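You operate a simulated robot arm through the tools that you are given. There is no shell and no other tool. Be economical: measure what you need, move in short steps, check, and stop when the job is done.

The job below is to be done with a simulated two-armed robot. You get a single attempt, and the scene is never put back.

JOB
Put the foam pad on the grey colour chip. Take the small teal block and put it on the rubber pad on the wooden packing table. Take the small carton on the wooden packing table and put it away on the middle shelf of bay c. Put the white wheel block from the wooden packing table on the top of the blue plate. Put one of the yellow corner guards from the wooden packing table on top of the grey butyl block on the wooden packing table. Take the blue wiping block and leave it on the shelf of the frame stand. Put the cardboard pad on the wooden packing table away on the deck before the large panes. Take the grey corner key from the wooden packing table and put it on the low shelf of the slot cart. Stack the sealant can that says "soft set" from the wooden packing table on top of the sealant can that says "hot melt". Take the steel parts dish on the top of the frame bench and put it away on the third store rack shelf from the top. Take the clipboard on the top of the frame bench and put it away on the board on the large green drum. Do these in any order. Set down upright: small carton, white wheel block.

It is judged by the outcome, as a careful person would: the job done as asked, and still so three seconds after it is handed in. It fails if anything else is knocked over, pushed out of place, dropped, spilled or broken.

ROBOT AND FRAMES
Two 7-joint arms with two-finger grippers on one trunk, on a base that drives. Base frame: it is fixed to the floor where the robot stands at the start and does not move with it; the origin is under the middle of the robot, x ahead of it, y to its left, z up; the surface under the hand at the start is at about z = 800. Readings come in mm, degrees, newtons and seconds.
The left shoulder is at the start at [60, 178, 1112], the right one opposite. With the tool pointing down near the work surface each hand reaches from about 200 to 660 mm from the robot's upright axis, wherever it stands, measured 20 degrees to its own side. Places, roughly: blue wiping block (7x5x4 cm) [600, -900, 800]; board on the large green drum (22x58 cm) [-4960, 6780, 900]; cardboard pad (11x6x2 cm) [800, -1100, 800]; clipboard [0, -8000, 750]; deck before the large panes [-3100, -1300, 300]; foam pad (4x4x3 cm) [500, -100, 800]; grey butyl block [750, -1000, 750]; grey colour chip (5x5x1 cm) [600, -400, 800]; grey corner key (5x5x2 cm) [900, -2000, 800]; low shelf of the slot cart [500, -2900, 200]; middle shelf of bay C [1600, 4500, 1000]; rubber pad (5x5x2 cm) [800, -300, 800]; sealant can [750, -2000, 750]; shelf of the frame stand [0, 3900, 400]; small carton [750, -500, 750]; small teal block (3x4x2 cm) [600, -500, 800]; steel parts dish (15x15x5 cm) [0, -6800, 900]; third store rack shelf [-500, -9900, 1000]; top of the blue plate (29x23 cm) [0, 2960, 840]; white wheel block (6x5x7 cm) [800, -200, 800]; yellow corner guard (6x4x4 cm) [400, -600, 800]. Payload 1.96 kg a hand.
Tool frame (each hand has its own): the origin (TCP) lies between the finger pads and is the grasp point; the fingertips stand 20 mm ahead of it; z points along the fingers, y is the line along which they close. Largest opening 72 mm; the body of the gripper starts 38 mm behind the TCP.
Orientation is told as [roll, pitch, yaw] about the base's x, y, z axes, in that order, counted from this pose: with the fingers straight down and closing along the base's y, the tool's x points along the base's -x, its y along +y and its z along -z.

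CONTROLS
- The arms move only by the tool drive_tool. It takes "left_series", "right_series" or both (then of equal length, played together; a hand with none holds still); each is a list of rows, each a list of 3 entries, a list of its own where there are three numbers: the shift along the tool's x, y, z in units of 20 mm (1.0 is 20 mm), then the turn, a rotation vector about the tool's x, y, z in units of 5 degrees (1.0 is 5 degrees), then the closure, from 0 (fully open) to 1 (shut). In form: [[[dx, dy, dz], [ax, ay, az], claw], ...]. A call has 1 to 12 rows; each row shifts and turns the commanded pose from where the row before left it, along the tool's axes as they then stand. A call with a number of a shift or a turn outside -1 to 1 is refused whole. A row lasts 0.2 s, in which the tool goes at most 50 mm and 8.6 degrees; a call with a longer step from one row to the next is refused whole, and so is a gripper value outside its range. A pose out of reach is approached as far as the arm can. The call stops where the force on the tool passes 40 N (or 10 N more than at its start, if that is more) or the arm is blocked; 0.2 s more then pass. The fingers move at their own pace (about 153 mm/s each) and stop on an object; they squeeze with about 38 N. The grip force told is the motor's: it shows also when the fingers shut on nothing. Time passes only in rows, and 0.2 s behind the last, so rows that do not move let the fingers close. The reply holds the time, the measured pose of the TCP, the force on the tool along the base axes, the opening and the grip force, in the units named above and with some noise, with the torque about the TCP (base axes, N m) and any sound that the robot's microphone picked up, and new pictures: "pictures" is both (left out), scene, wrist or none (wrist: the cameras of the hands that moved).
- Cameras (640 x 400 px; columns grow to the right, rows downward): "scene" is now at [11.4, -15.4, 1651.9]; the picture's right is [-0.27, -0.96, 0.00], its down [-0.78, 0.22, -0.58] and it looks along [0.56, -0.16, -0.82] (base axes); focal length 257 px, centre (320, 200). "left" rides on the left gripper at [71, -19, -82] in its tool frame; the picture's right is [0.26, 0.97, 0.00], its down [-0.67, 0.18, -0.72] and it looks along [-0.69, 0.19, 0.70] (tool axes); focal length 280 px, centre (320, 200). "right" rides on the right gripper at [71, 19, -82] in its tool frame; the picture's right is [-0.26, 0.97, 0.00], its down [-0.67, -0.18, -0.72] and it looks along [-0.69, -0.19, 0.70] (tool axes); focal length 280 px, centre (320, 200). There is no depth. A picture from a camera that has moved, and an enlarged one, comes with that camera's place and axes in the base frame and with its lens.
- slide_trunk(by): slides the trunk up (or, below 0, down) by that many mm; the arms and the scene camera ride with it, the base frame stays. It gives what a move gives, with no picture.
- steer(legs): drives the robot by 1 to 6 legs, each [ahead, left, turn to the left] in mm, mm and degrees, along the robot's own axes; the way and the turn of a leg run together, so that a leg with both is an arc; at most 1500 mm and 180 degrees a leg. The arms and the cameras ride along, it lands a little off, and it stops where it bumps. It gives what a move gives, and a new picture of the scene camera.
- turn_head(pan, tilt): turns the head with the scene camera to pan (to the left, within 86 degrees either way) and tilt (down, from -29 to 69), counted from straight ahead of the robot. It gives what a move gives, and a new picture of the scene camera.
- enlarge(camera, box): a new picture of the part [left, top, right, bottom] of that camera's present view, enlarged. It takes no simulated time.
- close_job(): hands the job in; it is judged then, once.

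Go step by step. Nothing tells you exact positions but the pictures and the camera data: compare them with the known pose of the tool, close in by small moves and look again before you grip or let go. The budget is 546 turns and 360 pictures, counting those below and the enlarged ones. Unless the task says otherwise, let go and move clear before handing in, and close with one line.

The tools are called after "Call:" as a command line: name --argument value ..., lists and objects as JSON in quotes. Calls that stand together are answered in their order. drive_tool: Moves the arms, as the interface text tells. Its arguments: {"type":"object","properties":{"left_series":{"type":"array","items":{"type":"array"}},"right_series":{"type":"array","items":{"type":"array"}},"pictures":{"type":"string","enum":["both","scene","wrist","none"]}},"required":[]} The other tools are called the same way: slide_trunk (by) slides the trunk up or down; steer (legs) drives the base; turn_head (pan, tilt) turns the head that bears the scene camera; enlarge (camera, box) takes an enlarged picture of a part of a camera's view; close_job () hands the job in.

At the start:

```text
t: 0.0
left_tcp_pos: [400.3, -24.4, 1112.3]
left_ee_rot: [0.0, 0.0, 0.0]
left_ft_force: [0.3, 0.4, -0.5]
left_moment: [0.02, 0.0, 0.02]
left_grip_width: 72.2
left_grasp_force: 0.0
right_tcp_pos: [293.9, -306.3, 1020.1]
right_ee_rot: [0.1, 0.1, 0.0]
right_ft_force: [-0.1, 0.1, 0.1]
right_moment: [0.02, 0.0, -0.02]
right_grip_width: 72.3
right_grasp_force: 0.2
trunk travel left (down, up): [-757.0, 233.0]
robot x, y, heading: [0.4, 1.0, 0.0]
head pan, tilt: [-15.8, 54.6]
```

scene: 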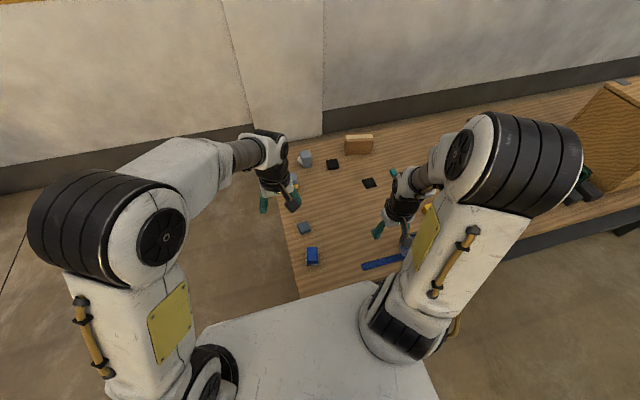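
right: 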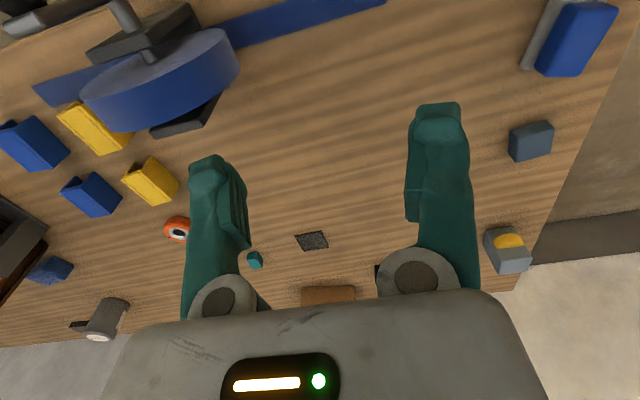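
left: 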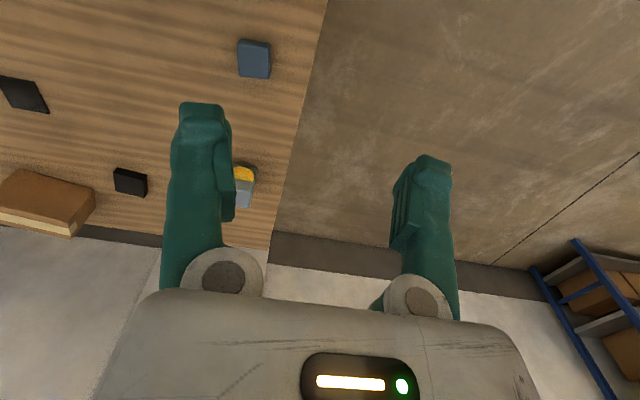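

I'll start by surveying the table: the near part with blocks is ahead-right, and the rest extends to the right. I'll turn the head to see it.

Call:
enlarge --camera "scene" --box '[240, 120, 480, 280]'

Call:
turn_head --pan -55 --tilt 40

```text
2.50 times, centred on (360, 200) of scene
camera zoom: at [11.4, -15.4, 1651.9], right [-0.27, -0.96, 0.0], down [-0.78, 0.22, -0.58], along [0.56, -0.16, -0.82], focal length 644 px, centre (220, 200)
```

zoom: 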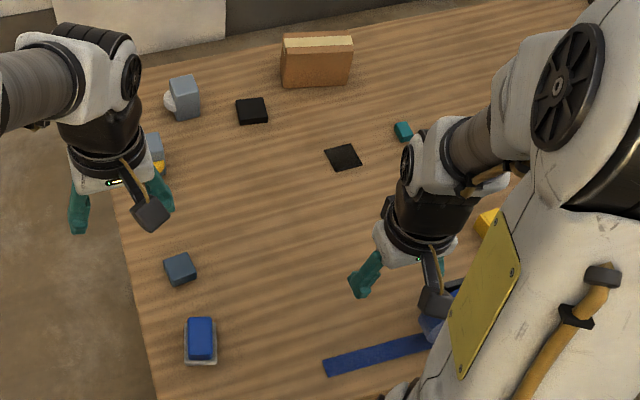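

```text
t: 1.1
left_tcp_pos: [400.6, -23.3, 1113.0]
left_ee_rot: [0.0, 0.0, 0.0]
left_ft_force: [-0.5, -0.5, 0.6]
left_moment: [0.03, 0.0, -0.01]
left_grip_width: 72.1
left_grasp_force: 0.1
right_tcp_pos: [293.7, -305.9, 1020.5]
right_ee_rot: [0.0, -0.1, -0.1]
right_ft_force: [-0.3, 0.0, -0.2]
right_moment: [0.01, 0.0, 0.0]
right_grip_width: 72.3
right_grasp_force: 0.1
trunk travel left (down, up): [-757.0, 233.0]
robot x, y, heading: [0.3, 2.0, 0.2]
head pan, tilt: [-55.0, 40.0]
camera scene: at [-9.5, -65.3, 1672.0], right [-0.82, -0.57, 0.0], down [-0.37, 0.53, -0.77], along [0.44, -0.63, -0.64], focal length 257 px, centre (320, 200)
```

scene: 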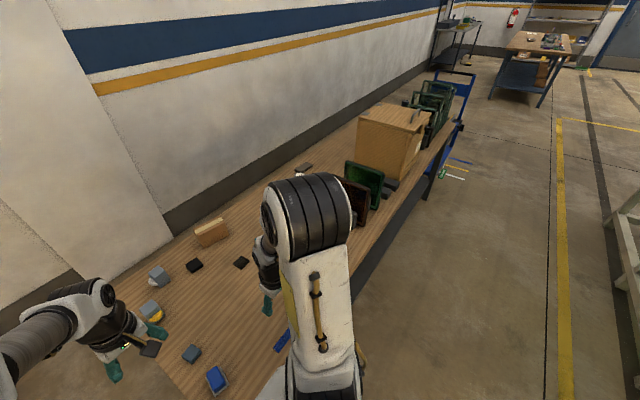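

Call:
turn_head --pan -20 --tilt 69

Call:
turn_head --pan -80 --tilt 50

```text
t: 2.1
left_tcp_pos: [401.5, -24.2, 1112.4]
left_ee_rot: [0.0, 0.0, 0.0]
left_ft_force: [-0.5, -0.3, -0.5]
left_moment: [0.01, 0.0, -0.02]
left_grip_width: 72.0
left_grasp_force: 0.0
right_tcp_pos: [293.5, -306.0, 1021.2]
right_ee_rot: [0.0, 0.0, 0.0]
right_ft_force: [-0.4, 0.2, 0.4]
right_moment: [-0.01, 0.0, -0.02]
right_grip_width: 71.8
right_grasp_force: 0.0
trunk travel left (down, up): [-757.0, 233.0]
robot x, y, heading: [-0.5, 1.1, -0.1]
head pan, tilt: [-20.0, 68.8]
camera scene: at [-5.8, -14.9, 1636.0], right [-0.34, -0.94, 0.0], down [-0.88, 0.32, -0.36], along [0.34, -0.12, -0.93], focal length 257 px, centre (320, 200)
```

scene: 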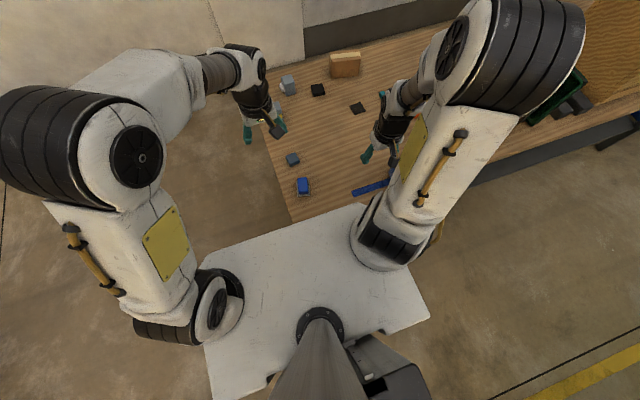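

```text
t: 3.4
left_tcp_pos: [400.9, -24.2, 1113.6]
left_ee_rot: [0.1, 0.0, -0.1]
left_ft_force: [0.3, -0.4, 0.5]
left_moment: [-0.02, -0.06, 0.01]
left_grip_width: 72.1
left_grasp_force: 0.0
right_tcp_pos: [293.5, -306.9, 1021.3]
right_ee_rot: [-0.1, -0.1, 0.0]
right_ft_force: [-0.1, 0.4, 0.3]
right_moment: [0.0, 0.01, 0.03]
right_grip_width: 72.0
right_grasp_force: 0.0
trunk travel left (down, up): [-757.0, 233.0]
robot x, y, heading: [2.4, 2.1, -0.1]
head pan, tilt: [-80.0, 50.0]
camera scene: at [-44.9, -71.5, 1657.9], right [-0.98, -0.17, 0.0], down [-0.13, 0.75, -0.64], along [0.11, -0.63, -0.77], focal length 257 px, centre (320, 200)
```

scene: 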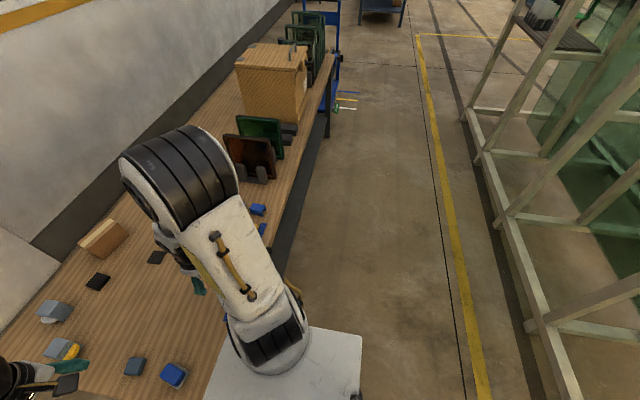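

Call:
turn_head --pan -20 --tilt 60

Call:
steer --legs '[[0, -150, 0], [60, 0, 0]]'

```text
t: 4.7
left_tcp_pos: [400.3, -24.1, 1113.0]
left_ee_rot: [0.0, 0.0, 0.0]
left_ft_force: [-0.3, -0.2, 0.1]
left_moment: [-0.03, 0.02, 0.0]
left_grip_width: 72.1
left_grasp_force: 0.0
right_tcp_pos: [293.7, -307.7, 1020.8]
right_ee_rot: [0.0, 0.1, -0.1]
right_ft_force: [0.5, 0.2, -0.6]
right_moment: [-0.02, 0.01, 0.01]
right_grip_width: 71.9
right_grasp_force: 0.0
trunk travel left (down, up): [-757.0, 233.0]
robot x, y, heading: [-1.0, -3.8, 0.0]
head pan, tilt: [-20.0, 60.0]
camera scene: at [4.2, -18.6, 1645.3], right [-0.34, -0.94, 0.0], down [-0.81, 0.3, -0.5], along [0.47, -0.17, -0.87], focal length 257 px, centre (320, 200)
```

scene: 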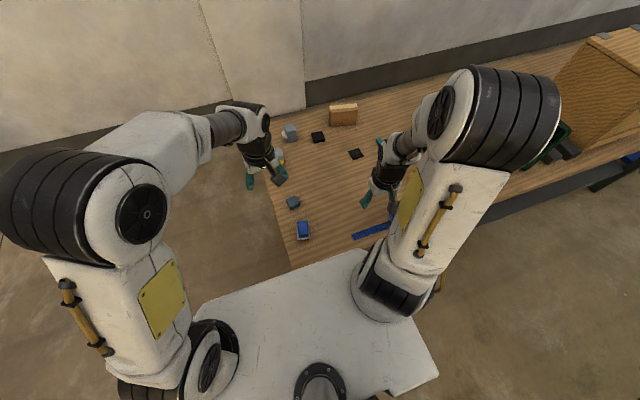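

```text
t: 6.5
left_tcp_pos: [424.8, -168.9, 1111.3]
left_ee_rot: [0.0, 0.2, 0.3]
left_ft_force: [-0.3, 1.0, 1.2]
left_moment: [0.02, 0.01, 0.0]
left_grip_width: 71.8
left_grasp_force: 0.1
right_tcp_pos: [319.6, -452.5, 1020.2]
right_ee_rot: [0.1, 0.2, 0.4]
right_ft_force: [-0.3, 0.3, 0.8]
right_moment: [0.01, 0.02, -0.01]
right_grip_width: 72.1
right_grasp_force: 0.1
trunk travel left (down, up): [-757.0, 233.0]
robot x, y, heading: [19.5, -152.7, 0.6]
head pan, tilt: [-20.0, 60.0]
stopped in leg 2: the robot was blocked; the commanded pose is now the measured one
camera scene: at [30.2, -166.4, 1645.3], right [-0.34, -0.94, 0.0], down [-0.82, 0.29, -0.5], along [0.47, -0.17, -0.87], focal length 257 px, centre (320, 200)
```

scene: 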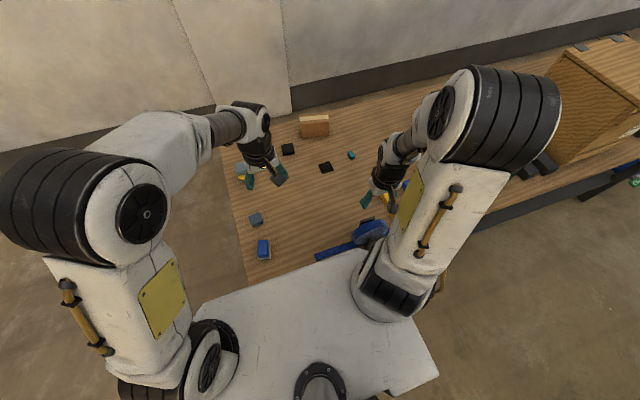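

The table blocks the base at about x=20, so far items will need tilted or sideways reach. I'll back off slightly and bring the left hand over the foam pad at about (481, -89).

Call:
steer --legs '[[-20, 0, -0.6]]'

Call:
drive_tool --left_series '[[[-0.44, 0.5, 1], [0, 0, 0], 0], [[-0.44, 0.5, 1], [0, 0, 0], 0], [[-0.44, 0.5, 1], [0, 0, 0], 0], [[-0.44, 0.5, 1], [0, 0, 0], 0], [[-0.44, 0.5, 1], [0, 0, 0], 0], [[-0.44, 0.5, 1], [0, 0, 0], 0], [[-0.44, 0.5, 1], [0, 0, 0], 0], [[-0.44, 0.5, 1], [0, 0, 0], 0]]' --pictures "both"

```text
t: 7.3
left_tcp_pos: [404.0, -175.9, 1111.7]
left_ee_rot: [-0.1, 0.1, -0.3]
left_ft_force: [0.6, 0.3, 1.0]
left_moment: [-0.01, 0.01, 0.0]
left_grip_width: 71.6
left_grasp_force: 0.0
right_tcp_pos: [295.7, -457.9, 1020.6]
right_ee_rot: [0.0, 0.2, -0.4]
right_ft_force: [0.6, -0.4, 0.2]
right_moment: [-0.01, 0.03, -0.03]
right_grip_width: 72.1
right_grasp_force: 0.0
trunk travel left (down, up): [-757.0, 233.0]
robot x, y, heading: [-1.2, -144.3, -0.2]
head pan, tilt: [-20.0, 60.0]
camera scene: at [8.4, -167.8, 1645.3], right [-0.35, -0.94, 0.0], down [-0.81, 0.3, -0.5], along [0.47, -0.17, -0.87], focal length 257 px, centre (320, 200)
```

scene: 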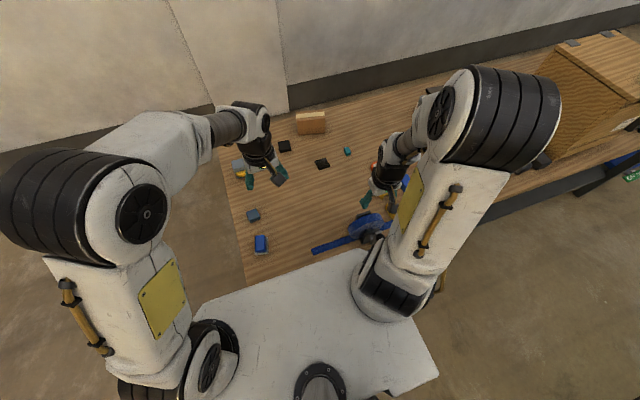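

```text
t: 9.1
left_tcp_pos: [472.4, -95.8, 951.8]
left_ee_rot: [-0.1, 0.0, -0.2]
left_ft_force: [-0.1, -0.6, -0.5]
left_moment: [0.0, -0.03, -0.03]
left_grip_width: 72.1
left_grasp_force: 0.1
right_tcp_pos: [292.4, -456.8, 1021.2]
right_ee_rot: [0.0, -0.1, -0.2]
right_ft_force: [-0.6, 0.2, 0.4]
right_moment: [-0.02, -0.01, 0.03]
right_grip_width: 71.8
right_grasp_force: 0.1
trunk travel left (down, up): [-757.0, 233.0]
robot x, y, heading: [-0.8, -147.2, -0.4]
head pan, tilt: [-20.0, 60.0]
camera scene: at [5.4, -167.1, 1645.4], right [-0.35, -0.94, 0.0], down [-0.81, 0.3, -0.5], along [0.47, -0.17, -0.87], focal length 257 px, centre (320, 200)
camera left: at [402.2, -115.2, 1033.7], right [-0.26, 0.97, 0.0], down [0.68, 0.18, 0.72], along [0.69, 0.18, -0.7], focal length 280 px, centre (320, 200)
```

scene: 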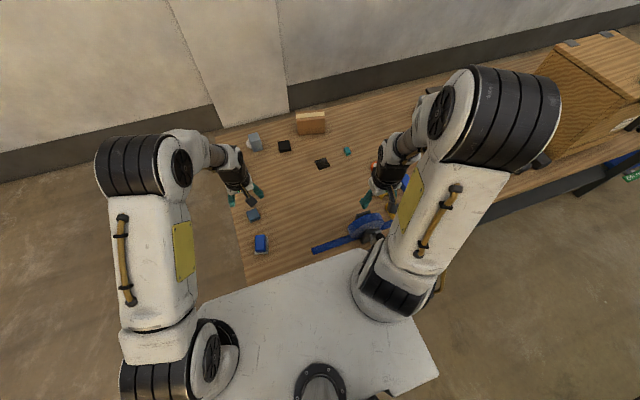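
left: 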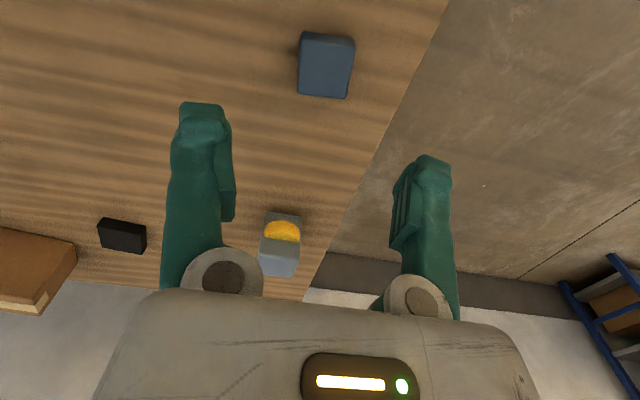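

Call:
enlarge --camera "left" --box '[260, 10, 400, 110]'

```text
4.00 times, centred on (330, 60) of left
camera zoom: at [402.2, -115.2, 1033.7], right [-0.26, 0.97, 0.0], down [0.68, 0.18, 0.72], along [0.69, 0.18, -0.7], focal length 1122 px, centre (280, 760)
```

zoom: 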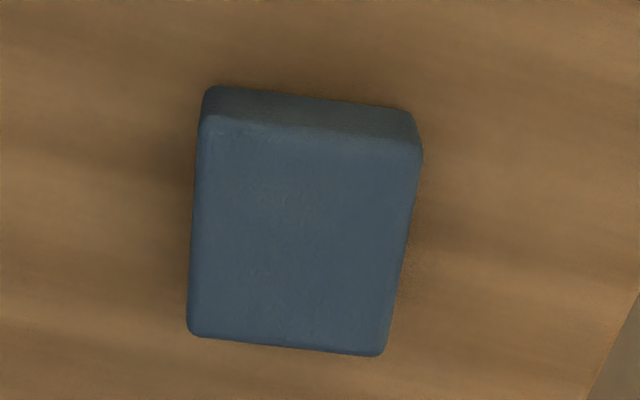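

Call:
drive_tool --left_series '[[[-0.1, 0.08, 0.9], [0, 0, -0.8], 0], [[-0.1, 0.08, 0.9], [0, 0, -0.8], 0], [[0, 0, 0.9], [0, 0, 0], 0], [[0, 0, 0.9], [0, 0, 0], 0], [[0, 0, 0.9], [0, 0, 0], 0], [[0, 0, 0.9], [0, 0, 0], 0], [[0, 0, 0.9], [0, 0, 0], 0], [[0, 0, 0], [0, 0, 0], 0.5]]' --pictures "wrist"

```text
t: 10.9
left_tcp_pos: [475.6, -93.8, 827.9]
left_ee_rot: [0.0, 0.0, 7.7]
left_ft_force: [0.2, 0.1, 0.1]
left_moment: [0.0, 0.02, -0.01]
left_grip_width: 37.5
left_grasp_force: 1.8
right_tcp_pos: [292.5, -457.4, 1021.3]
right_ee_rot: [0.0, -0.1, -0.2]
right_ft_force: [0.1, 0.2, 0.2]
right_moment: [-0.01, 0.01, 0.0]
right_grip_width: 72.0
right_grasp_force: 0.0
trunk travel left (down, up): [-757.0, 233.0]
robot x, y, heading: [-1.4, -151.6, -0.5]
head pan, tilt: [-20.0, 60.0]
camera left: at [408.8, -121.9, 908.9], right [-0.39, 0.92, 0.0], down [0.64, 0.27, 0.72], along [0.66, 0.28, -0.7], focal length 280 px, centre (320, 200)
```

left: 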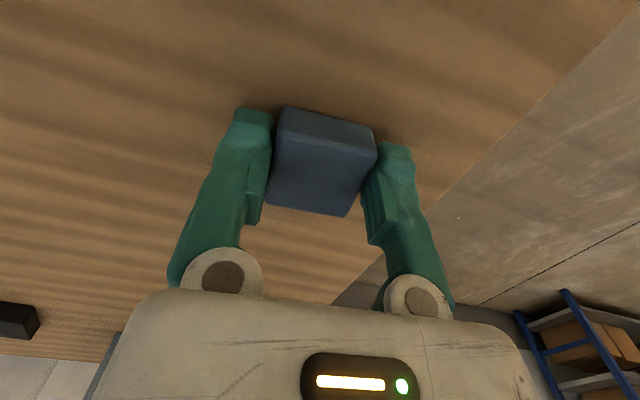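

Call:
drive_tool --left_series '[[[0, 0, 0], [0, 0, 0], 0.8], [[0, 0, -0.8], [0, 0, 0], 0.8], [[0, 0, -1], [0, 0, 0], 0.8], [[0, 0, -1], [0, 0, 0], 0.8], [[0, 0, -1], [0, 0, 0], 0.8], [[0, 0, -1], [0, 0, 0], 0.8], [[0, 0, -1], [0, 0, 0], 0.8], [[0, 0, -1], [0, 0, 0], 0.8]]' --pictures "none"

Call:
steer --legs '[[0, -380, 0]]'

```text
t: 12.7
left_tcp_pos: [477.0, -93.4, 963.4]
left_ee_rot: [0.0, 0.0, 7.7]
left_ft_force: [-0.6, 0.4, -0.2]
left_moment: [0.02, 0.02, 0.01]
left_grip_width: 33.9
left_grasp_force: 38.1
right_tcp_pos: [292.7, -457.6, 1021.1]
right_ee_rot: [-0.1, 0.0, -0.3]
right_ft_force: [-0.1, -0.1, 1.0]
right_moment: [-0.01, 0.02, 0.01]
right_grip_width: 71.8
right_grasp_force: 0.0
trunk travel left (down, up): [-757.0, 233.0]
robot x, y, heading: [0.2, -149.1, -0.4]
head pan, tilt: [-20.0, 60.0]
```

```text
t: 15.1
left_tcp_pos: [475.6, -467.4, 963.3]
left_ee_rot: [-0.1, 0.1, 8.3]
left_ft_force: [0.2, 0.0, 1.2]
left_moment: [-0.02, 0.03, -0.01]
left_grip_width: 33.9
left_grasp_force: 38.1
right_tcp_pos: [295.6, -834.9, 1020.5]
right_ee_rot: [0.0, 0.0, 0.4]
right_ft_force: [0.7, -0.9, 0.0]
right_moment: [-0.01, -0.07, -0.01]
right_grip_width: 72.0
right_grasp_force: 0.1
trunk travel left (down, up): [-757.0, 233.0]
robot x, y, heading: [-1.6, -528.8, -0.1]
head pan, tilt: [-20.0, 60.0]
camera scene: at [4.7, -548.0, 1645.3], right [-0.34, -0.94, 0.0], down [-0.81, 0.29, -0.5], along [0.47, -0.17, -0.87], focal length 257 px, centre (320, 200)
```

scene: 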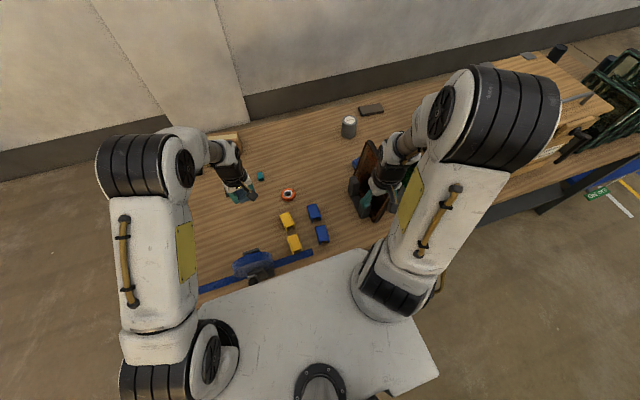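

Call:
drive_tool --left_series '[[[-1, 0.33, 0], [0, 0, 0], 0.8], [[-1, 0.33, 0], [0, 0, 0], 0.8], [[-1, 0.33, 0], [0, 0, 0], 0.8], [[-1, 0.33, 0], [0, 0, 0], 0.8], [[-1, 0.33, 0], [0, 0, 0], 0.8], [[-1, 0.33, 0], [0, 0, 0], 0.8]]' --right_series '[[[0, 0, -1], [0, 0, 0], 0], [[0, 0, -1], [0, 0, 0], 0], [[0, 0, -1], [0, 0, 0], 0], [[0, 0, -1], [0, 0, 0], 0], [[0, 0, -1], [0, 0, 0], 0], [[0, 0, -1], [0, 0, 0], 0]]' --pictures "both"

```text
t: 16.5
left_tcp_pos: [591.0, -410.7, 962.5]
left_ee_rot: [0.0, 0.0, 8.3]
left_ft_force: [0.1, -0.1, -1.4]
left_moment: [0.04, 0.02, 0.0]
left_grip_width: 34.0
left_grasp_force: 37.5
right_tcp_pos: [296.3, -835.9, 1140.4]
right_ee_rot: [0.0, 0.0, 0.3]
right_ft_force: [-0.2, -0.4, 0.0]
right_moment: [-0.02, 0.0, 0.0]
right_grip_width: 72.2
right_grasp_force: 0.1
trunk travel left (down, up): [-757.0, 233.0]
robot x, y, heading: [0.8, -531.8, 0.2]
head pan, tilt: [-20.0, 60.0]
camera scene: at [5.1, -546.5, 1645.3], right [-0.34, -0.94, 0.0], down [-0.82, 0.29, -0.5], along [0.47, -0.17, -0.87], focal length 257 px, centre (320, 200)
camera right: at [223.9, -816.8, 1223.9], right [0.26, 0.97, 0.0], down [0.68, -0.18, 0.71], along [0.69, -0.18, -0.7], focal length 280 px, centre (320, 200)
camera left: at [523.4, -440.8, 1044.8], right [-0.4, 0.92, 0.0], down [0.64, 0.28, 0.72], along [0.66, 0.28, -0.7], focal length 280 px, centre (320, 200)
```

scene: 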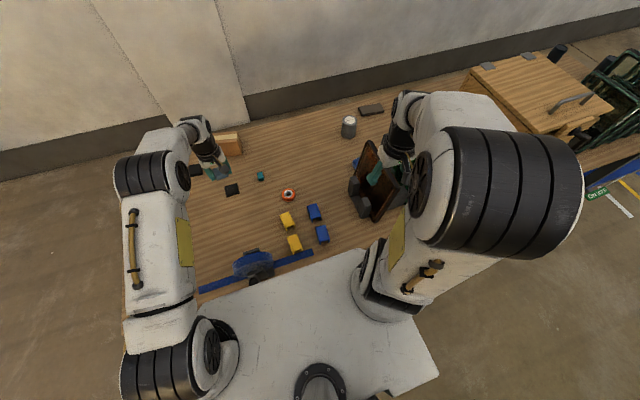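
right: 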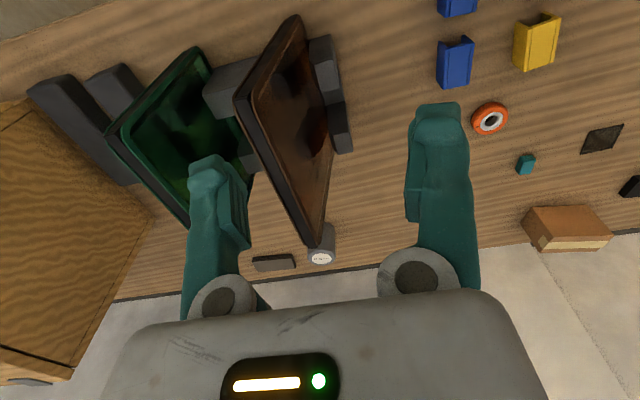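
left: 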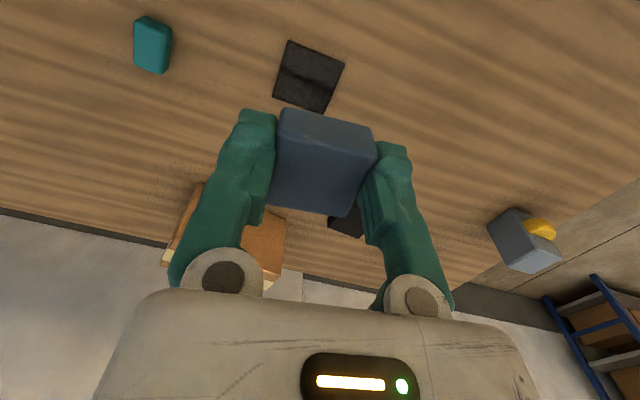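

Call:
drive_tool --left_series '[[[-0.64, -0.15, 0.5], [0, 0, 0], 0.8], [[-0.63, -0.15, 0.6], [0, 0, 0], 0.8], [[0, 0, 0.9], [0, 0, 0.6], 0.8], [[0, 0, 0.9], [0, 0, 0.6], 0.8], [[0, 0, 0.9], [0, 0, 0], 0.8], [[0, 0, 0.9], [0, 0, 0], 0.8], [[0, 0, 0.9], [0, 0, 0], 0.8]]' --pictures "wrist"

```text
t: 18.1
left_tcp_pos: [587.6, -411.6, 873.8]
left_ee_rot: [0.0, 0.0, 2.3]
left_ft_force: [0.5, -0.1, -0.4]
left_moment: [0.0, -0.02, 0.01]
left_grip_width: 34.0
left_grasp_force: 37.3
left hand out of reach, approached as far as the arm can: row 1, 2
right_tcp_pos: [295.2, -835.1, 1140.6]
right_ee_rot: [0.0, 0.0, 0.3]
right_ft_force: [0.2, 1.7, -0.3]
right_moment: [0.03, 0.03, 0.02]
right_grip_width: 71.9
right_grasp_force: 0.1
trunk travel left (down, up): [-757.0, 233.0]
robot x, y, heading: [0.5, -527.2, 0.2]
head pan, tilt: [-20.0, 60.0]
camera left: at [519.5, -434.0, 956.8], right [-0.3, 0.95, 0.0], down [0.67, 0.21, 0.72], along [0.68, 0.21, -0.7], focal length 280 px, centre (320, 200)
```

left: 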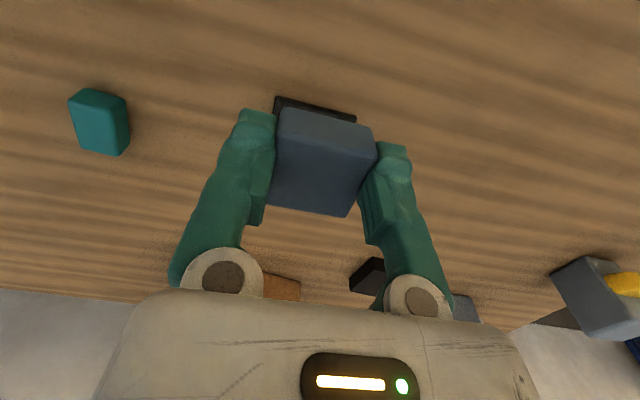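

Call:
steer --legs '[[12, 20, 0]]'

Call:
drive_tool --left_series '[[[-0.3, 0, 0.2], [0, 0, 0], 0.8]]' --pictures "wrist"

```text
t: 18.9
left_tcp_pos: [598.3, -394.9, 876.4]
left_ee_rot: [0.1, -0.1, 2.2]
left_ft_force: [0.7, 0.8, 0.6]
left_moment: [0.03, 0.0, 0.01]
left_grip_width: 34.1
left_grasp_force: 37.8
right_tcp_pos: [305.5, -818.1, 1140.1]
right_ee_rot: [0.3, -0.2, 0.2]
right_ft_force: [0.5, -0.3, -0.9]
right_moment: [0.02, 0.0, -0.01]
right_grip_width: 72.0
right_grasp_force: 0.0
trunk travel left (down, up): [-757.0, 233.0]
robot x, y, heading: [11.3, -507.7, 0.2]
head pan, tilt: [-20.0, 60.0]
camera scene: at [13.8, -531.6, 1645.3], right [-0.34, -0.94, 0.0], down [-0.81, 0.3, -0.5], along [0.47, -0.17, -0.87], focal length 257 px, centre (320, 200)
```

scene: 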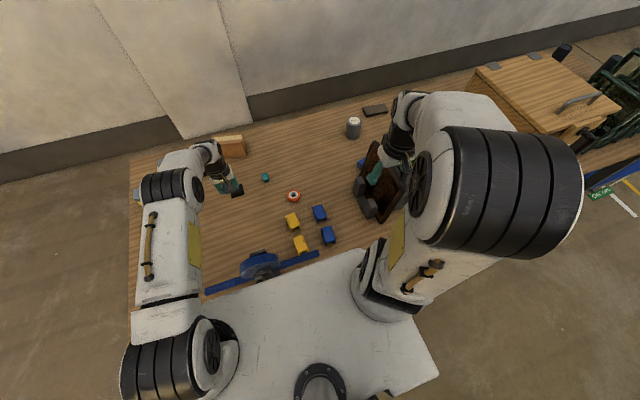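

```text
t: 19.3
left_tcp_pos: [605.0, -392.8, 871.4]
left_ee_rot: [0.1, 0.0, 2.3]
left_ft_force: [0.3, -0.8, -0.8]
left_moment: [0.01, -0.01, 0.01]
left_grip_width: 33.8
left_grasp_force: 38.3
right_tcp_pos: [305.5, -817.2, 1139.3]
right_ee_rot: [0.1, 0.0, 0.3]
right_ft_force: [-0.2, -0.3, 0.8]
right_moment: [0.05, -0.03, -0.03]
right_grip_width: 72.2
right_grasp_force: 0.1
trunk travel left (down, up): [-757.0, 233.0]
robot x, y, heading: [11.9, -507.4, 0.1]
head pan, tilt: [-20.0, 60.0]
camera left: at [536.0, -415.7, 953.5], right [-0.3, 0.95, 0.0], down [0.67, 0.21, 0.72], along [0.68, 0.21, -0.7], focal length 280 px, centre (320, 200)
```

left: 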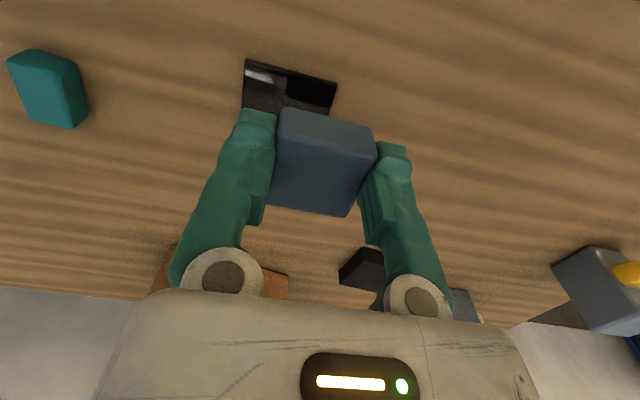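

Call:
drive_tool --left_series '[[[0, -1, 0], [0, 0, 0], 0.8], [[-0.56, 0, 0.5], [0, 0, 0], 0.8], [[0, 0, 0.7], [0, 0, 0], 0.8], [[0, 0, 0.3], [0, 0, 0], 0.8]]' --pictures "wrist"

```text
t: 20.3
left_tcp_pos: [612.7, -411.1, 846.8]
left_ee_rot: [0.0, -0.1, 2.2]
left_ft_force: [0.6, -0.5, 0.1]
left_moment: [0.0, -0.03, 0.0]
left_grip_width: 33.9
left_grasp_force: 37.7
left hand out of reach, approached as far as the arm can: row 2
right_tcp_pos: [306.0, -815.9, 1140.5]
right_ee_rot: [0.0, 0.1, 0.2]
right_ft_force: [-0.1, -0.5, -0.4]
right_moment: [0.03, -0.02, -0.01]
right_grip_width: 72.1
right_grasp_force: 0.1
trunk travel left (down, up): [-757.0, 233.0]
robot x, y, heading: [11.9, -508.1, 0.1]
head pan, tilt: [-20.0, 60.0]
camera left: at [543.1, -434.4, 928.0], right [-0.3, 0.95, 0.0], down [0.67, 0.21, 0.72], along [0.68, 0.21, -0.7], focal length 280 px, centre (320, 200)
```

left: 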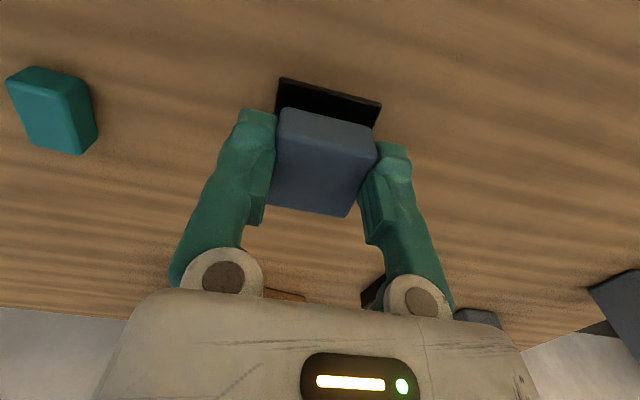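

Call:
drive_tool --left_series '[[[-0.1, -0.1, 0.25], [0, 0, 0], 0.8], [[0, 0, 0.15], [0, 0, 0], 0.8], [[0, 0, 0], [0, 0, 0], 0.8]]' --pictures "wrist"

```text
t: 21.1
left_tcp_pos: [613.4, -411.3, 843.5]
left_ee_rot: [0.1, -0.2, 2.2]
left_ft_force: [0.3, 0.4, -0.1]
left_moment: [-0.02, 0.0, -0.01]
left_grip_width: 33.9
left_grasp_force: 38.4
left hand out of reach, approached as far as the arm can: row 1
right_tcp_pos: [305.9, -815.5, 1140.7]
right_ee_rot: [0.1, 0.0, 0.2]
right_ft_force: [0.2, 0.2, 0.5]
right_moment: [0.01, 0.05, 0.01]
right_grip_width: 72.0
right_grasp_force: 0.0
trunk travel left (down, up): [-757.0, 233.0]
robot x, y, heading: [10.7, -509.2, 0.4]
head pan, tilt: [-20.0, 60.0]
camera left: at [542.9, -434.2, 925.4], right [-0.3, 0.95, 0.0], down [0.67, 0.21, 0.72], along [0.68, 0.21, -0.7], focal length 280 px, centre (320, 200)
```

left: 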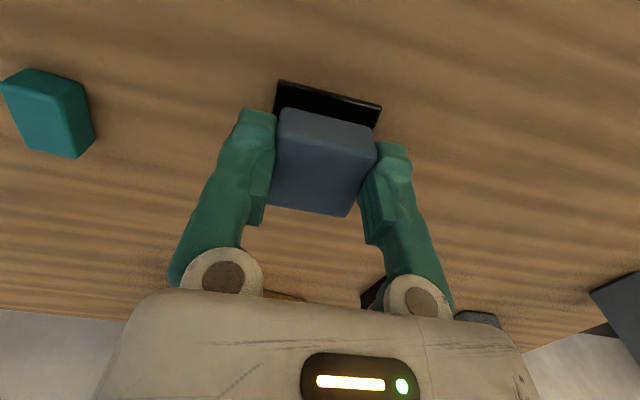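

Call:
drive_tool --left_series '[[[0, 0, 0.15], [0, 0, 0], 0.8], [[0, 0, 0.1], [0, 0, 0], 0.8], [[0, 0, 0.1], [0, 0, 0], 0.8]]' --pictures "none"

```text
t: 21.9
left_tcp_pos: [612.1, -411.7, 836.5]
left_ee_rot: [0.0, -0.1, 2.2]
left_ft_force: [0.6, -0.5, 0.5]
left_moment: [0.01, -0.03, 0.0]
left_grip_width: 33.8
left_grasp_force: 38.0
right_tcp_pos: [306.2, -815.9, 1140.6]
right_ee_rot: [-0.1, 0.0, 0.2]
right_ft_force: [1.7, -0.4, -0.1]
right_moment: [-0.03, 0.02, -0.02]
right_grip_width: 71.9
right_grasp_force: 0.1
trunk travel left (down, up): [-757.0, 233.0]
robot x, y, heading: [13.6, -507.7, 0.3]
head pan, tilt: [-20.0, 60.0]
```

Call:
drive_tool --left_series '[[[0, 0, 0.1], [0, 0, 0], 0.8], [[0, 0, 0.1], [0, 0, 0], 0.8], [[0, 0, 0], [0, 0, 0], 0.8]]' --pictures "wrist"

```text
t: 22.7
left_tcp_pos: [612.9, -410.9, 832.7]
left_ee_rot: [-0.1, -0.3, 2.3]
left_ft_force: [0.9, 0.4, 0.6]
left_moment: [0.0, -0.01, -0.01]
left_grip_width: 34.0
left_grasp_force: 38.1
right_tcp_pos: [306.5, -815.9, 1140.3]
right_ee_rot: [0.0, -0.1, 0.2]
right_ft_force: [0.4, 0.4, 0.0]
right_moment: [-0.03, 0.03, -0.01]
right_grip_width: 72.2
right_grasp_force: 0.0
trunk travel left (down, up): [-757.0, 233.0]
robot x, y, heading: [13.8, -510.6, 0.0]
head pan, tilt: [-20.0, 60.0]
camera left: at [542.1, -433.8, 914.1], right [-0.3, 0.95, 0.0], down [0.66, 0.21, 0.72], along [0.69, 0.21, -0.7], focal length 280 px, centre (320, 200)
```

left: 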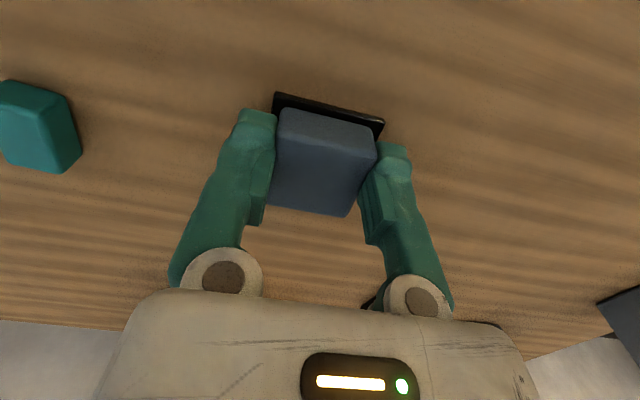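

Call:
drive_tool --left_series '[[[-0.1, -0.05, 0.05], [0, 0, 0], 0.8], [[0, 0, 0.05], [0, 0, 0], 0.8], [[0, 0, 0.05], [0, 0, 0], 0.8], [[0, 0, 0.05], [0, 0, 0], 0.8]]' --pictures "none"

```text
t: 23.7
left_tcp_pos: [611.4, -411.0, 830.6]
left_ee_rot: [0.0, -0.1, 2.2]
left_ft_force: [0.5, -0.5, 4.5]
left_moment: [0.04, -0.01, 0.02]
left_grip_width: 34.0
left_grasp_force: 37.8
left hand out of reach, approached as far as the arm can: row 1
right_tcp_pos: [305.1, -816.3, 1139.7]
right_ee_rot: [0.0, 0.0, 0.3]
right_ft_force: [-0.2, -0.6, 0.3]
right_moment: [0.05, 0.02, 0.01]
right_grip_width: 72.0
right_grasp_force: 0.0
trunk travel left (down, up): [-757.0, 233.0]
robot x, y, heading: [11.9, -510.5, 0.3]
head pan, tilt: [-20.0, 60.0]
```

Light contact: foam rests on the chip. Release and lift.

Call:
drive_tool --left_series '[[[0, 0, 0], [0, 0, 0], 0.3], [[0, 0, 0], [0, 0, 0], 0], [[0, 0, -0.5], [0, 0, 0], 0], [[0, 0, -1], [0, 0, 0], 0], [[0.5, 0, -1], [0, 0, 0], 0], [[1, 0, -1], [0, 0, 0], 0], [[1, 0, 0], [0, 0, 0], 0]]' --pictures "wrist"

```text
t: 25.3
left_tcp_pos: [560.2, -414.0, 899.0]
left_ee_rot: [0.0, -0.1, 2.2]
left_ft_force: [0.3, -0.4, 0.0]
left_moment: [-0.03, -0.04, 0.02]
left_grip_width: 72.1
left_grasp_force: 0.0
right_tcp_pos: [305.3, -816.6, 1140.5]
right_ee_rot: [0.0, -0.1, 0.2]
right_ft_force: [0.3, -0.3, 0.4]
right_moment: [0.02, -0.01, -0.01]
right_grip_width: 72.0
right_grasp_force: 0.0
trunk travel left (down, up): [-757.0, 233.0]
robot x, y, heading: [11.5, -508.8, 0.3]
head pan, tilt: [-20.0, 60.0]
camera left: at [491.4, -436.1, 980.7], right [-0.3, 0.95, 0.0], down [0.67, 0.21, 0.72], along [0.68, 0.21, -0.7], focal length 280 px, centre (320, 200)
```

left: 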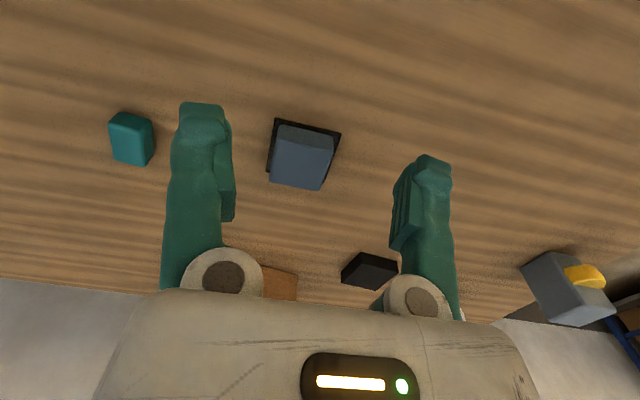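

Call:
enlarge --camera "left" --box '[90, 90, 190, 190]'

Call:
enlarge --camera "left" --box '[320, 230, 420, 310]'

```text
4.00 times, centred on (140, 140) of left
camera zoom: at [491.4, -436.1, 980.7], right [-0.3, 0.95, 0.0], down [0.67, 0.21, 0.72], along [0.68, 0.21, -0.7], focal length 1122 px, centre (1040, 440)
```

zoom: 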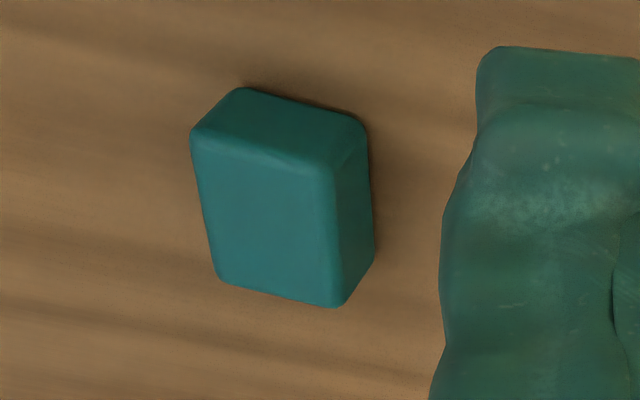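

```text
5.00 times, centred on (370, 270) of left
camera zoom: at [491.4, -436.1, 980.7], right [-0.3, 0.95, 0.0], down [0.67, 0.21, 0.72], along [0.68, 0.21, -0.7], focal length 1402 px, centre (70, -150)
```

zoom: 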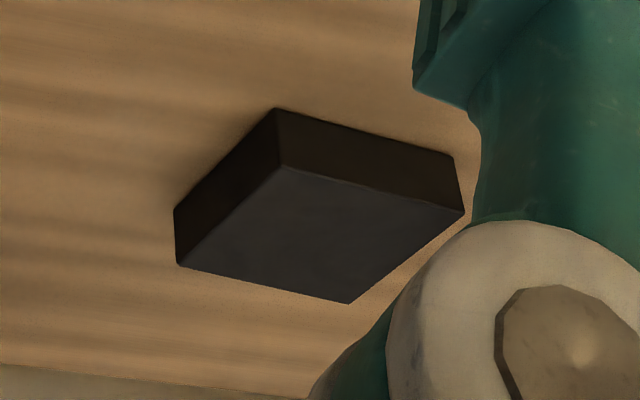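

Call:
drive_tool --left_series '[[[0, 0, 0], [0, 0, 1], 0], [[0, -0.94, 0], [0, -1, 0], 0], [[0, -0.94, 0], [0, -1, 0], 0], [[0, -0.94, 0], [0, -1, 0], 0], [[0, -0.94, 0], [0, -1, 0], 0], [[0, -0.94, 0], [0, -1, 0], 0], [[0, -0.94, 0], [0, -1, 0], 0]]' --pictures "wrist"

```text
t: 26.9
left_tcp_pos: [554.6, -527.9, 897.9]
left_ee_rot: [0.0, -30.2, -2.7]
left_ft_force: [-0.3, -1.1, -0.5]
left_moment: [0.02, 0.0, -0.02]
left_grip_width: 72.1
left_grasp_force: 0.1
right_tcp_pos: [305.6, -817.2, 1141.0]
right_ee_rot: [0.2, 0.1, 0.3]
right_ft_force: [-0.5, 0.2, 0.6]
right_moment: [0.02, 0.02, 0.02]
right_grip_width: 72.1
right_grasp_force: 0.0
trunk travel left (down, up): [-757.0, 233.0]
robot x, y, heading: [14.0, -505.8, 0.2]
head pan, tilt: [-20.0, 60.0]
camera left: at [452.1, -541.9, 933.4], right [-0.18, 0.97, -0.13], down [0.23, 0.17, 0.96], along [0.96, 0.14, -0.26], focal length 280 px, centre (320, 200)
```

left: 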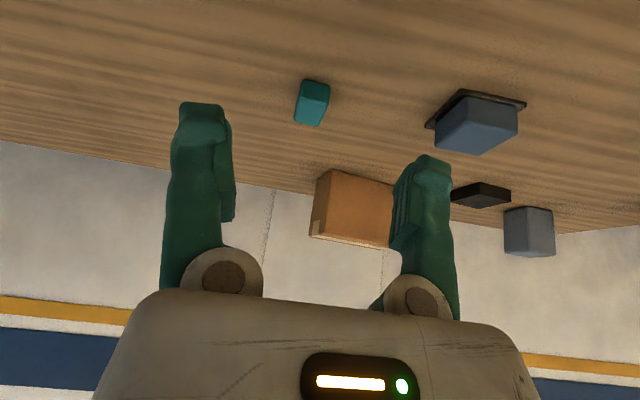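

Call:
drive_tool --left_series '[[[-0.3, 0.01, 0.9], [0, 0, 0], 0], [[-0.3, 0.01, 0.9], [0, 0, 0], 0], [[-0.3, 0.01, 0.9], [0, 0, 0], 0], [[-0.3, 0.01, 0.9], [0, 0, 0], 0], [[-0.3, 0.01, 0.9], [0, 0, 0], 0], [[-0.3, 0, 0.9], [0, 0, 0], 0]]' --pictures "wrist"

```text
t: 28.3
left_tcp_pos: [643.8, -528.4, 822.7]
left_ee_rot: [0.0, -30.0, -2.8]
left_ft_force: [0.3, 0.0, 0.5]
left_moment: [-0.01, -0.01, 0.0]
left_grip_width: 71.8
left_grasp_force: 0.1
right_tcp_pos: [306.1, -814.9, 1138.5]
right_ee_rot: [0.0, 0.0, 0.2]
right_ft_force: [0.3, 0.3, 0.6]
right_moment: [0.01, 0.01, -0.01]
right_grip_width: 71.9
right_grasp_force: 0.1
trunk travel left (down, up): [-757.0, 233.0]
robot x, y, heading: [12.7, -506.9, 0.2]
head pan, tilt: [-20.0, 60.0]
camera left: at [540.6, -543.9, 858.5], right [-0.18, 0.97, -0.13], down [0.24, 0.17, 0.96], along [0.96, 0.14, -0.26], focal length 280 px, centre (320, 200)
```

left: 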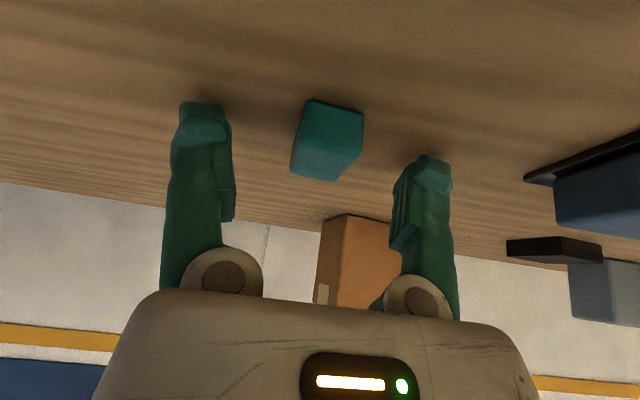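

Call:
drive_tool --left_series '[[[0, 0.1, 0], [0, 0, 0], 0.5], [[0, 0, 0], [0, 0, 0], 0.9], [[0, 0, 0], [0, 0, 0], 0.9], [[0.25, 0, -0.43], [0, 0, 0], 0.9], [[0.5, 0, -0.86], [0, 0, 0], 0.9], [[0.5, 0, -0.86], [0, 0, 0], 0.9]]' --pictures "wrist"

```text
t: 29.7
left_tcp_pos: [598.3, -524.9, 847.6]
left_ee_rot: [0.1, -30.0, -2.8]
left_ft_force: [-0.1, 0.1, -0.1]
left_moment: [0.0, 0.02, 0.02]
left_grip_width: 18.7
left_grasp_force: 38.2
right_tcp_pos: [304.8, -815.8, 1140.4]
right_ee_rot: [0.0, 0.0, 0.1]
right_ft_force: [0.2, -0.4, 0.5]
right_moment: [-0.03, 0.0, -0.01]
right_grip_width: 71.8
right_grasp_force: 0.0
trunk travel left (down, up): [-757.0, 233.0]
robot x, y, heading: [10.5, -508.5, 0.2]
head pan, tilt: [-20.0, 60.0]
camera left: at [496.8, -539.7, 884.3], right [-0.18, 0.98, -0.13], down [0.23, 0.17, 0.96], along [0.96, 0.14, -0.26], focal length 280 px, centre (320, 200)
```

left: 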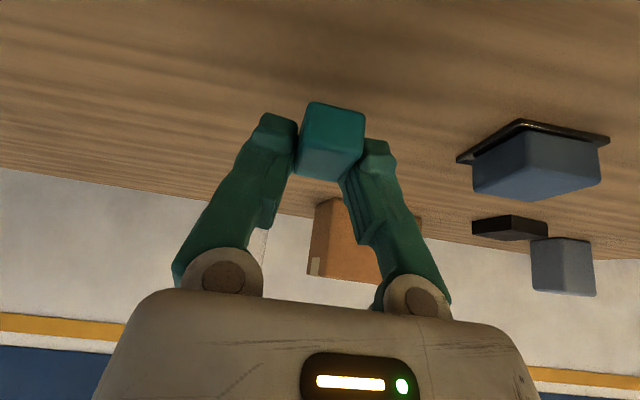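

Call:
drive_tool --left_series '[[[-0.5, 0.99, -0.866], [0, 0, 0], 0.9], [[-0.5, 0.99, -0.866], [0, 0, 0], 0.9], [[-0.5, 0.99, -0.866], [0, 0, 0], 0.9], [[-0.469, 0.99, 0.193], [0, 0, 0], 0.9], [[-0.469, 0.99, 0.193], [0, 0, 0], 0.9], [[-0.469, 0.99, 0.193], [0, 0, 0], 0.9], [[-0.469, 0.99, 0.193], [0, 0, 0], 0.9], [[-0.469, 0.99, 0.193], [0, 0, 0], 0.9], [[-0.469, 0.99, 0.193], [0, 0, 0], 0.9], [[-0.469, 0.99, 0.193], [0, 0, 0], 0.9], [[-0.469, 0.99, 0.193], [0, 0, 0], 0.9], [[-0.469, 0.99, 0.193], [0, 0, 0], 0.9]]' --pictures "wrist"

```text
t: 32.3
left_tcp_pos: [700.2, -290.8, 919.0]
left_ee_rot: [-0.1, -30.0, -2.8]
left_ft_force: [-0.2, 0.4, 0.3]
left_moment: [-0.01, -0.04, 0.01]
left_grip_width: 18.6
left_grasp_force: 37.5
right_tcp_pos: [305.6, -816.9, 1140.1]
right_ee_rot: [0.0, 0.0, 0.2]
right_ft_force: [0.5, -0.3, 0.5]
right_moment: [0.0, 0.01, -0.02]
right_grip_width: 72.2
right_grasp_force: 0.0
trunk travel left (down, up): [-757.0, 233.0]
robot x, y, heading: [9.6, -509.2, 0.3]
head pan, tilt: [-20.0, 60.0]
camera left: at [598.5, -306.8, 954.8], right [-0.18, 0.97, -0.13], down [0.24, 0.17, 0.96], along [0.96, 0.14, -0.26], focal length 280 px, centre (320, 200)
```

left: 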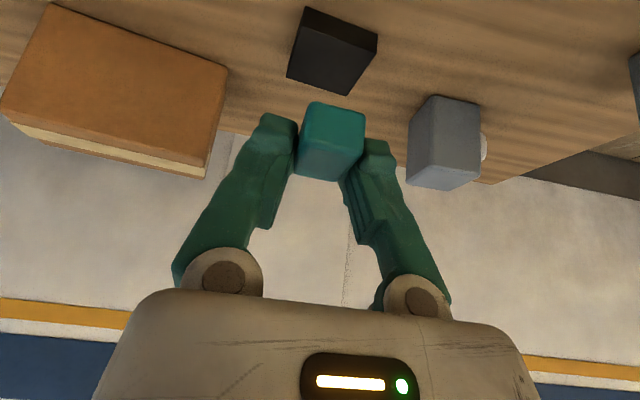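

Call:
drive_tool --left_series '[[[-0.19, 0.02, 0.91], [0, 0, 0], 0.9], [[-0.19, 0.02, 0.91], [0, 0, 0], 0.9], [[-0.19, 0.02, 0.91], [0, 0, 0], 0.9], [[-0.19, 0.02, 0.91], [0, 0, 0], 0.9], [[-0.19, 0.02, 0.91], [0, 0, 0], 0.9]]' --pictures "both"

```text
t: 33.5
left_tcp_pos: [722.8, -292.2, 876.6]
left_ee_rot: [0.1, -29.9, -2.8]
left_ft_force: [0.6, 0.2, 0.0]
left_moment: [-0.02, -0.03, 0.0]
left_grip_width: 18.3
left_grasp_force: 38.2
left hand out of reach, approached as far as the arm can: row 3, 4, 5
right_tcp_pos: [306.0, -815.5, 1140.7]
right_ee_rot: [0.0, 0.0, 0.2]
right_ft_force: [1.2, 0.6, -0.8]
right_moment: [0.02, 0.0, 0.0]
right_grip_width: 72.1
right_grasp_force: 0.0
trunk travel left (down, up): [-757.0, 233.0]
robot x, y, heading: [10.0, -511.6, 0.1]
head pan, tilt: [-20.0, 60.0]
camera scene: at [16.1, -527.8, 1645.3], right [-0.34, -0.94, 0.0], down [-0.81, 0.29, -0.5], along [0.47, -0.17, -0.87], focal length 257 px, centre (320, 200)
camera left: at [620.9, -306.8, 912.7], right [-0.18, 0.97, -0.13], down [0.24, 0.17, 0.96], along [0.96, 0.14, -0.26], focal length 280 px, centre (320, 200)
```

scene: 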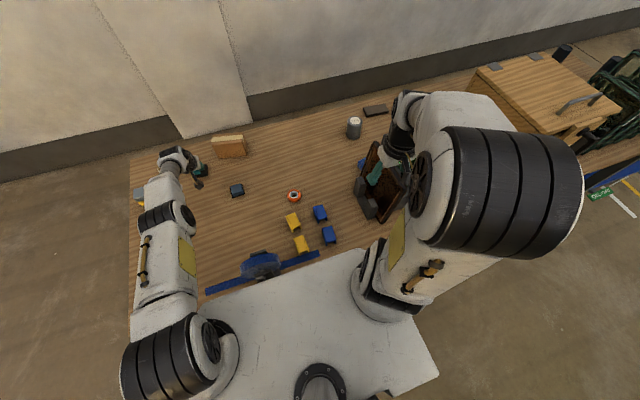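
left: 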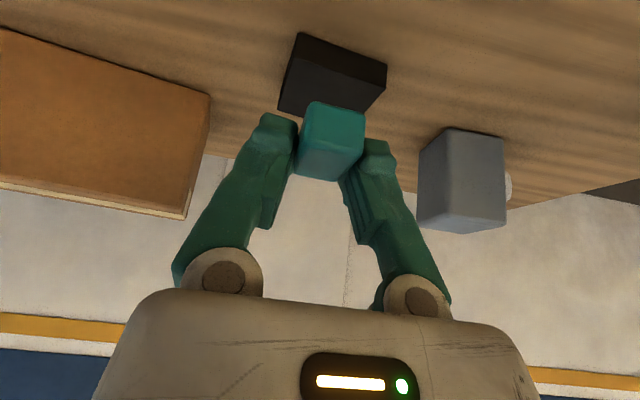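

The far pad is beyond the tilted reach from the front, but there is about a metre between the table and wall, so I'll finish far items from behind. While here, the right hand will fetch a yellow corner guard near (414, -570).

Call:
drive_tool --right_series '[[[0, 0.94, 0], [0, 0, 0], 0], [[0, 0.94, 0], [0, 0, 0], 0], [[0, 0.94, 0], [0, 0, 0], 0], [[-0.5, 0.94, 1], [0, 0, 0], 0], [[-0.5, 0.94, 1], [0, 0, 0], 0], [[-0.5, 0.94, 1], [0, 0, 0], 0], [[-0.5, 0.94, 1], [0, 0, 0], 0], [[-0.5, 0.94, 1], [0, 0, 0], 0], [[-0.5, 0.94, 1], [0, 0, 0], 0], [[-0.5, 0.94, 1], [0, 0, 0], 0], [[-0.5, 0.94, 1], [0, 0, 0], 0], [[-0.5, 0.94, 1], [0, 0, 0], 0]]' --pictures "wrist"

```text
t: 36.1
left_tcp_pos: [724.2, -293.1, 877.4]
left_ee_rot: [-0.1, -30.0, -2.7]
left_ft_force: [0.2, 1.0, 0.4]
left_moment: [-0.02, 0.02, 0.0]
left_grip_width: 18.6
left_grasp_force: 38.3
right_tcp_pos: [395.3, -591.0, 959.9]
right_ee_rot: [0.0, 0.0, 0.2]
right_ft_force: [-0.5, -0.1, -0.1]
right_moment: [-0.01, -0.03, -0.01]
right_grip_width: 72.1
right_grasp_force: 0.1
trunk travel left (down, up): [-757.0, 233.0]
robot x, y, heading: [12.2, -511.6, 0.4]
head pan, tilt: [-20.0, 60.0]
camera right: at [324.4, -572.0, 1043.7], right [0.26, 0.97, 0.0], down [0.68, -0.18, 0.72], along [0.69, -0.19, -0.7], focal length 280 px, centre (320, 200)
```

right: 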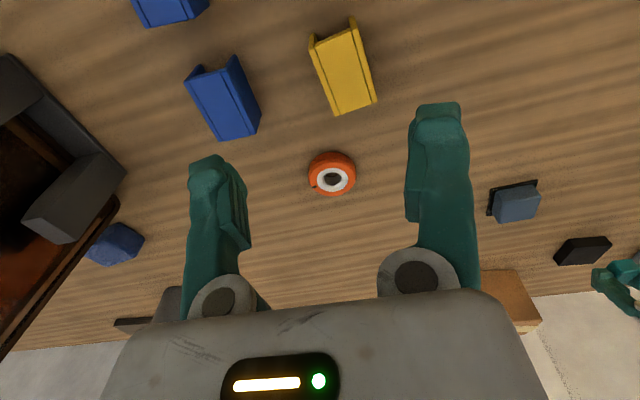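

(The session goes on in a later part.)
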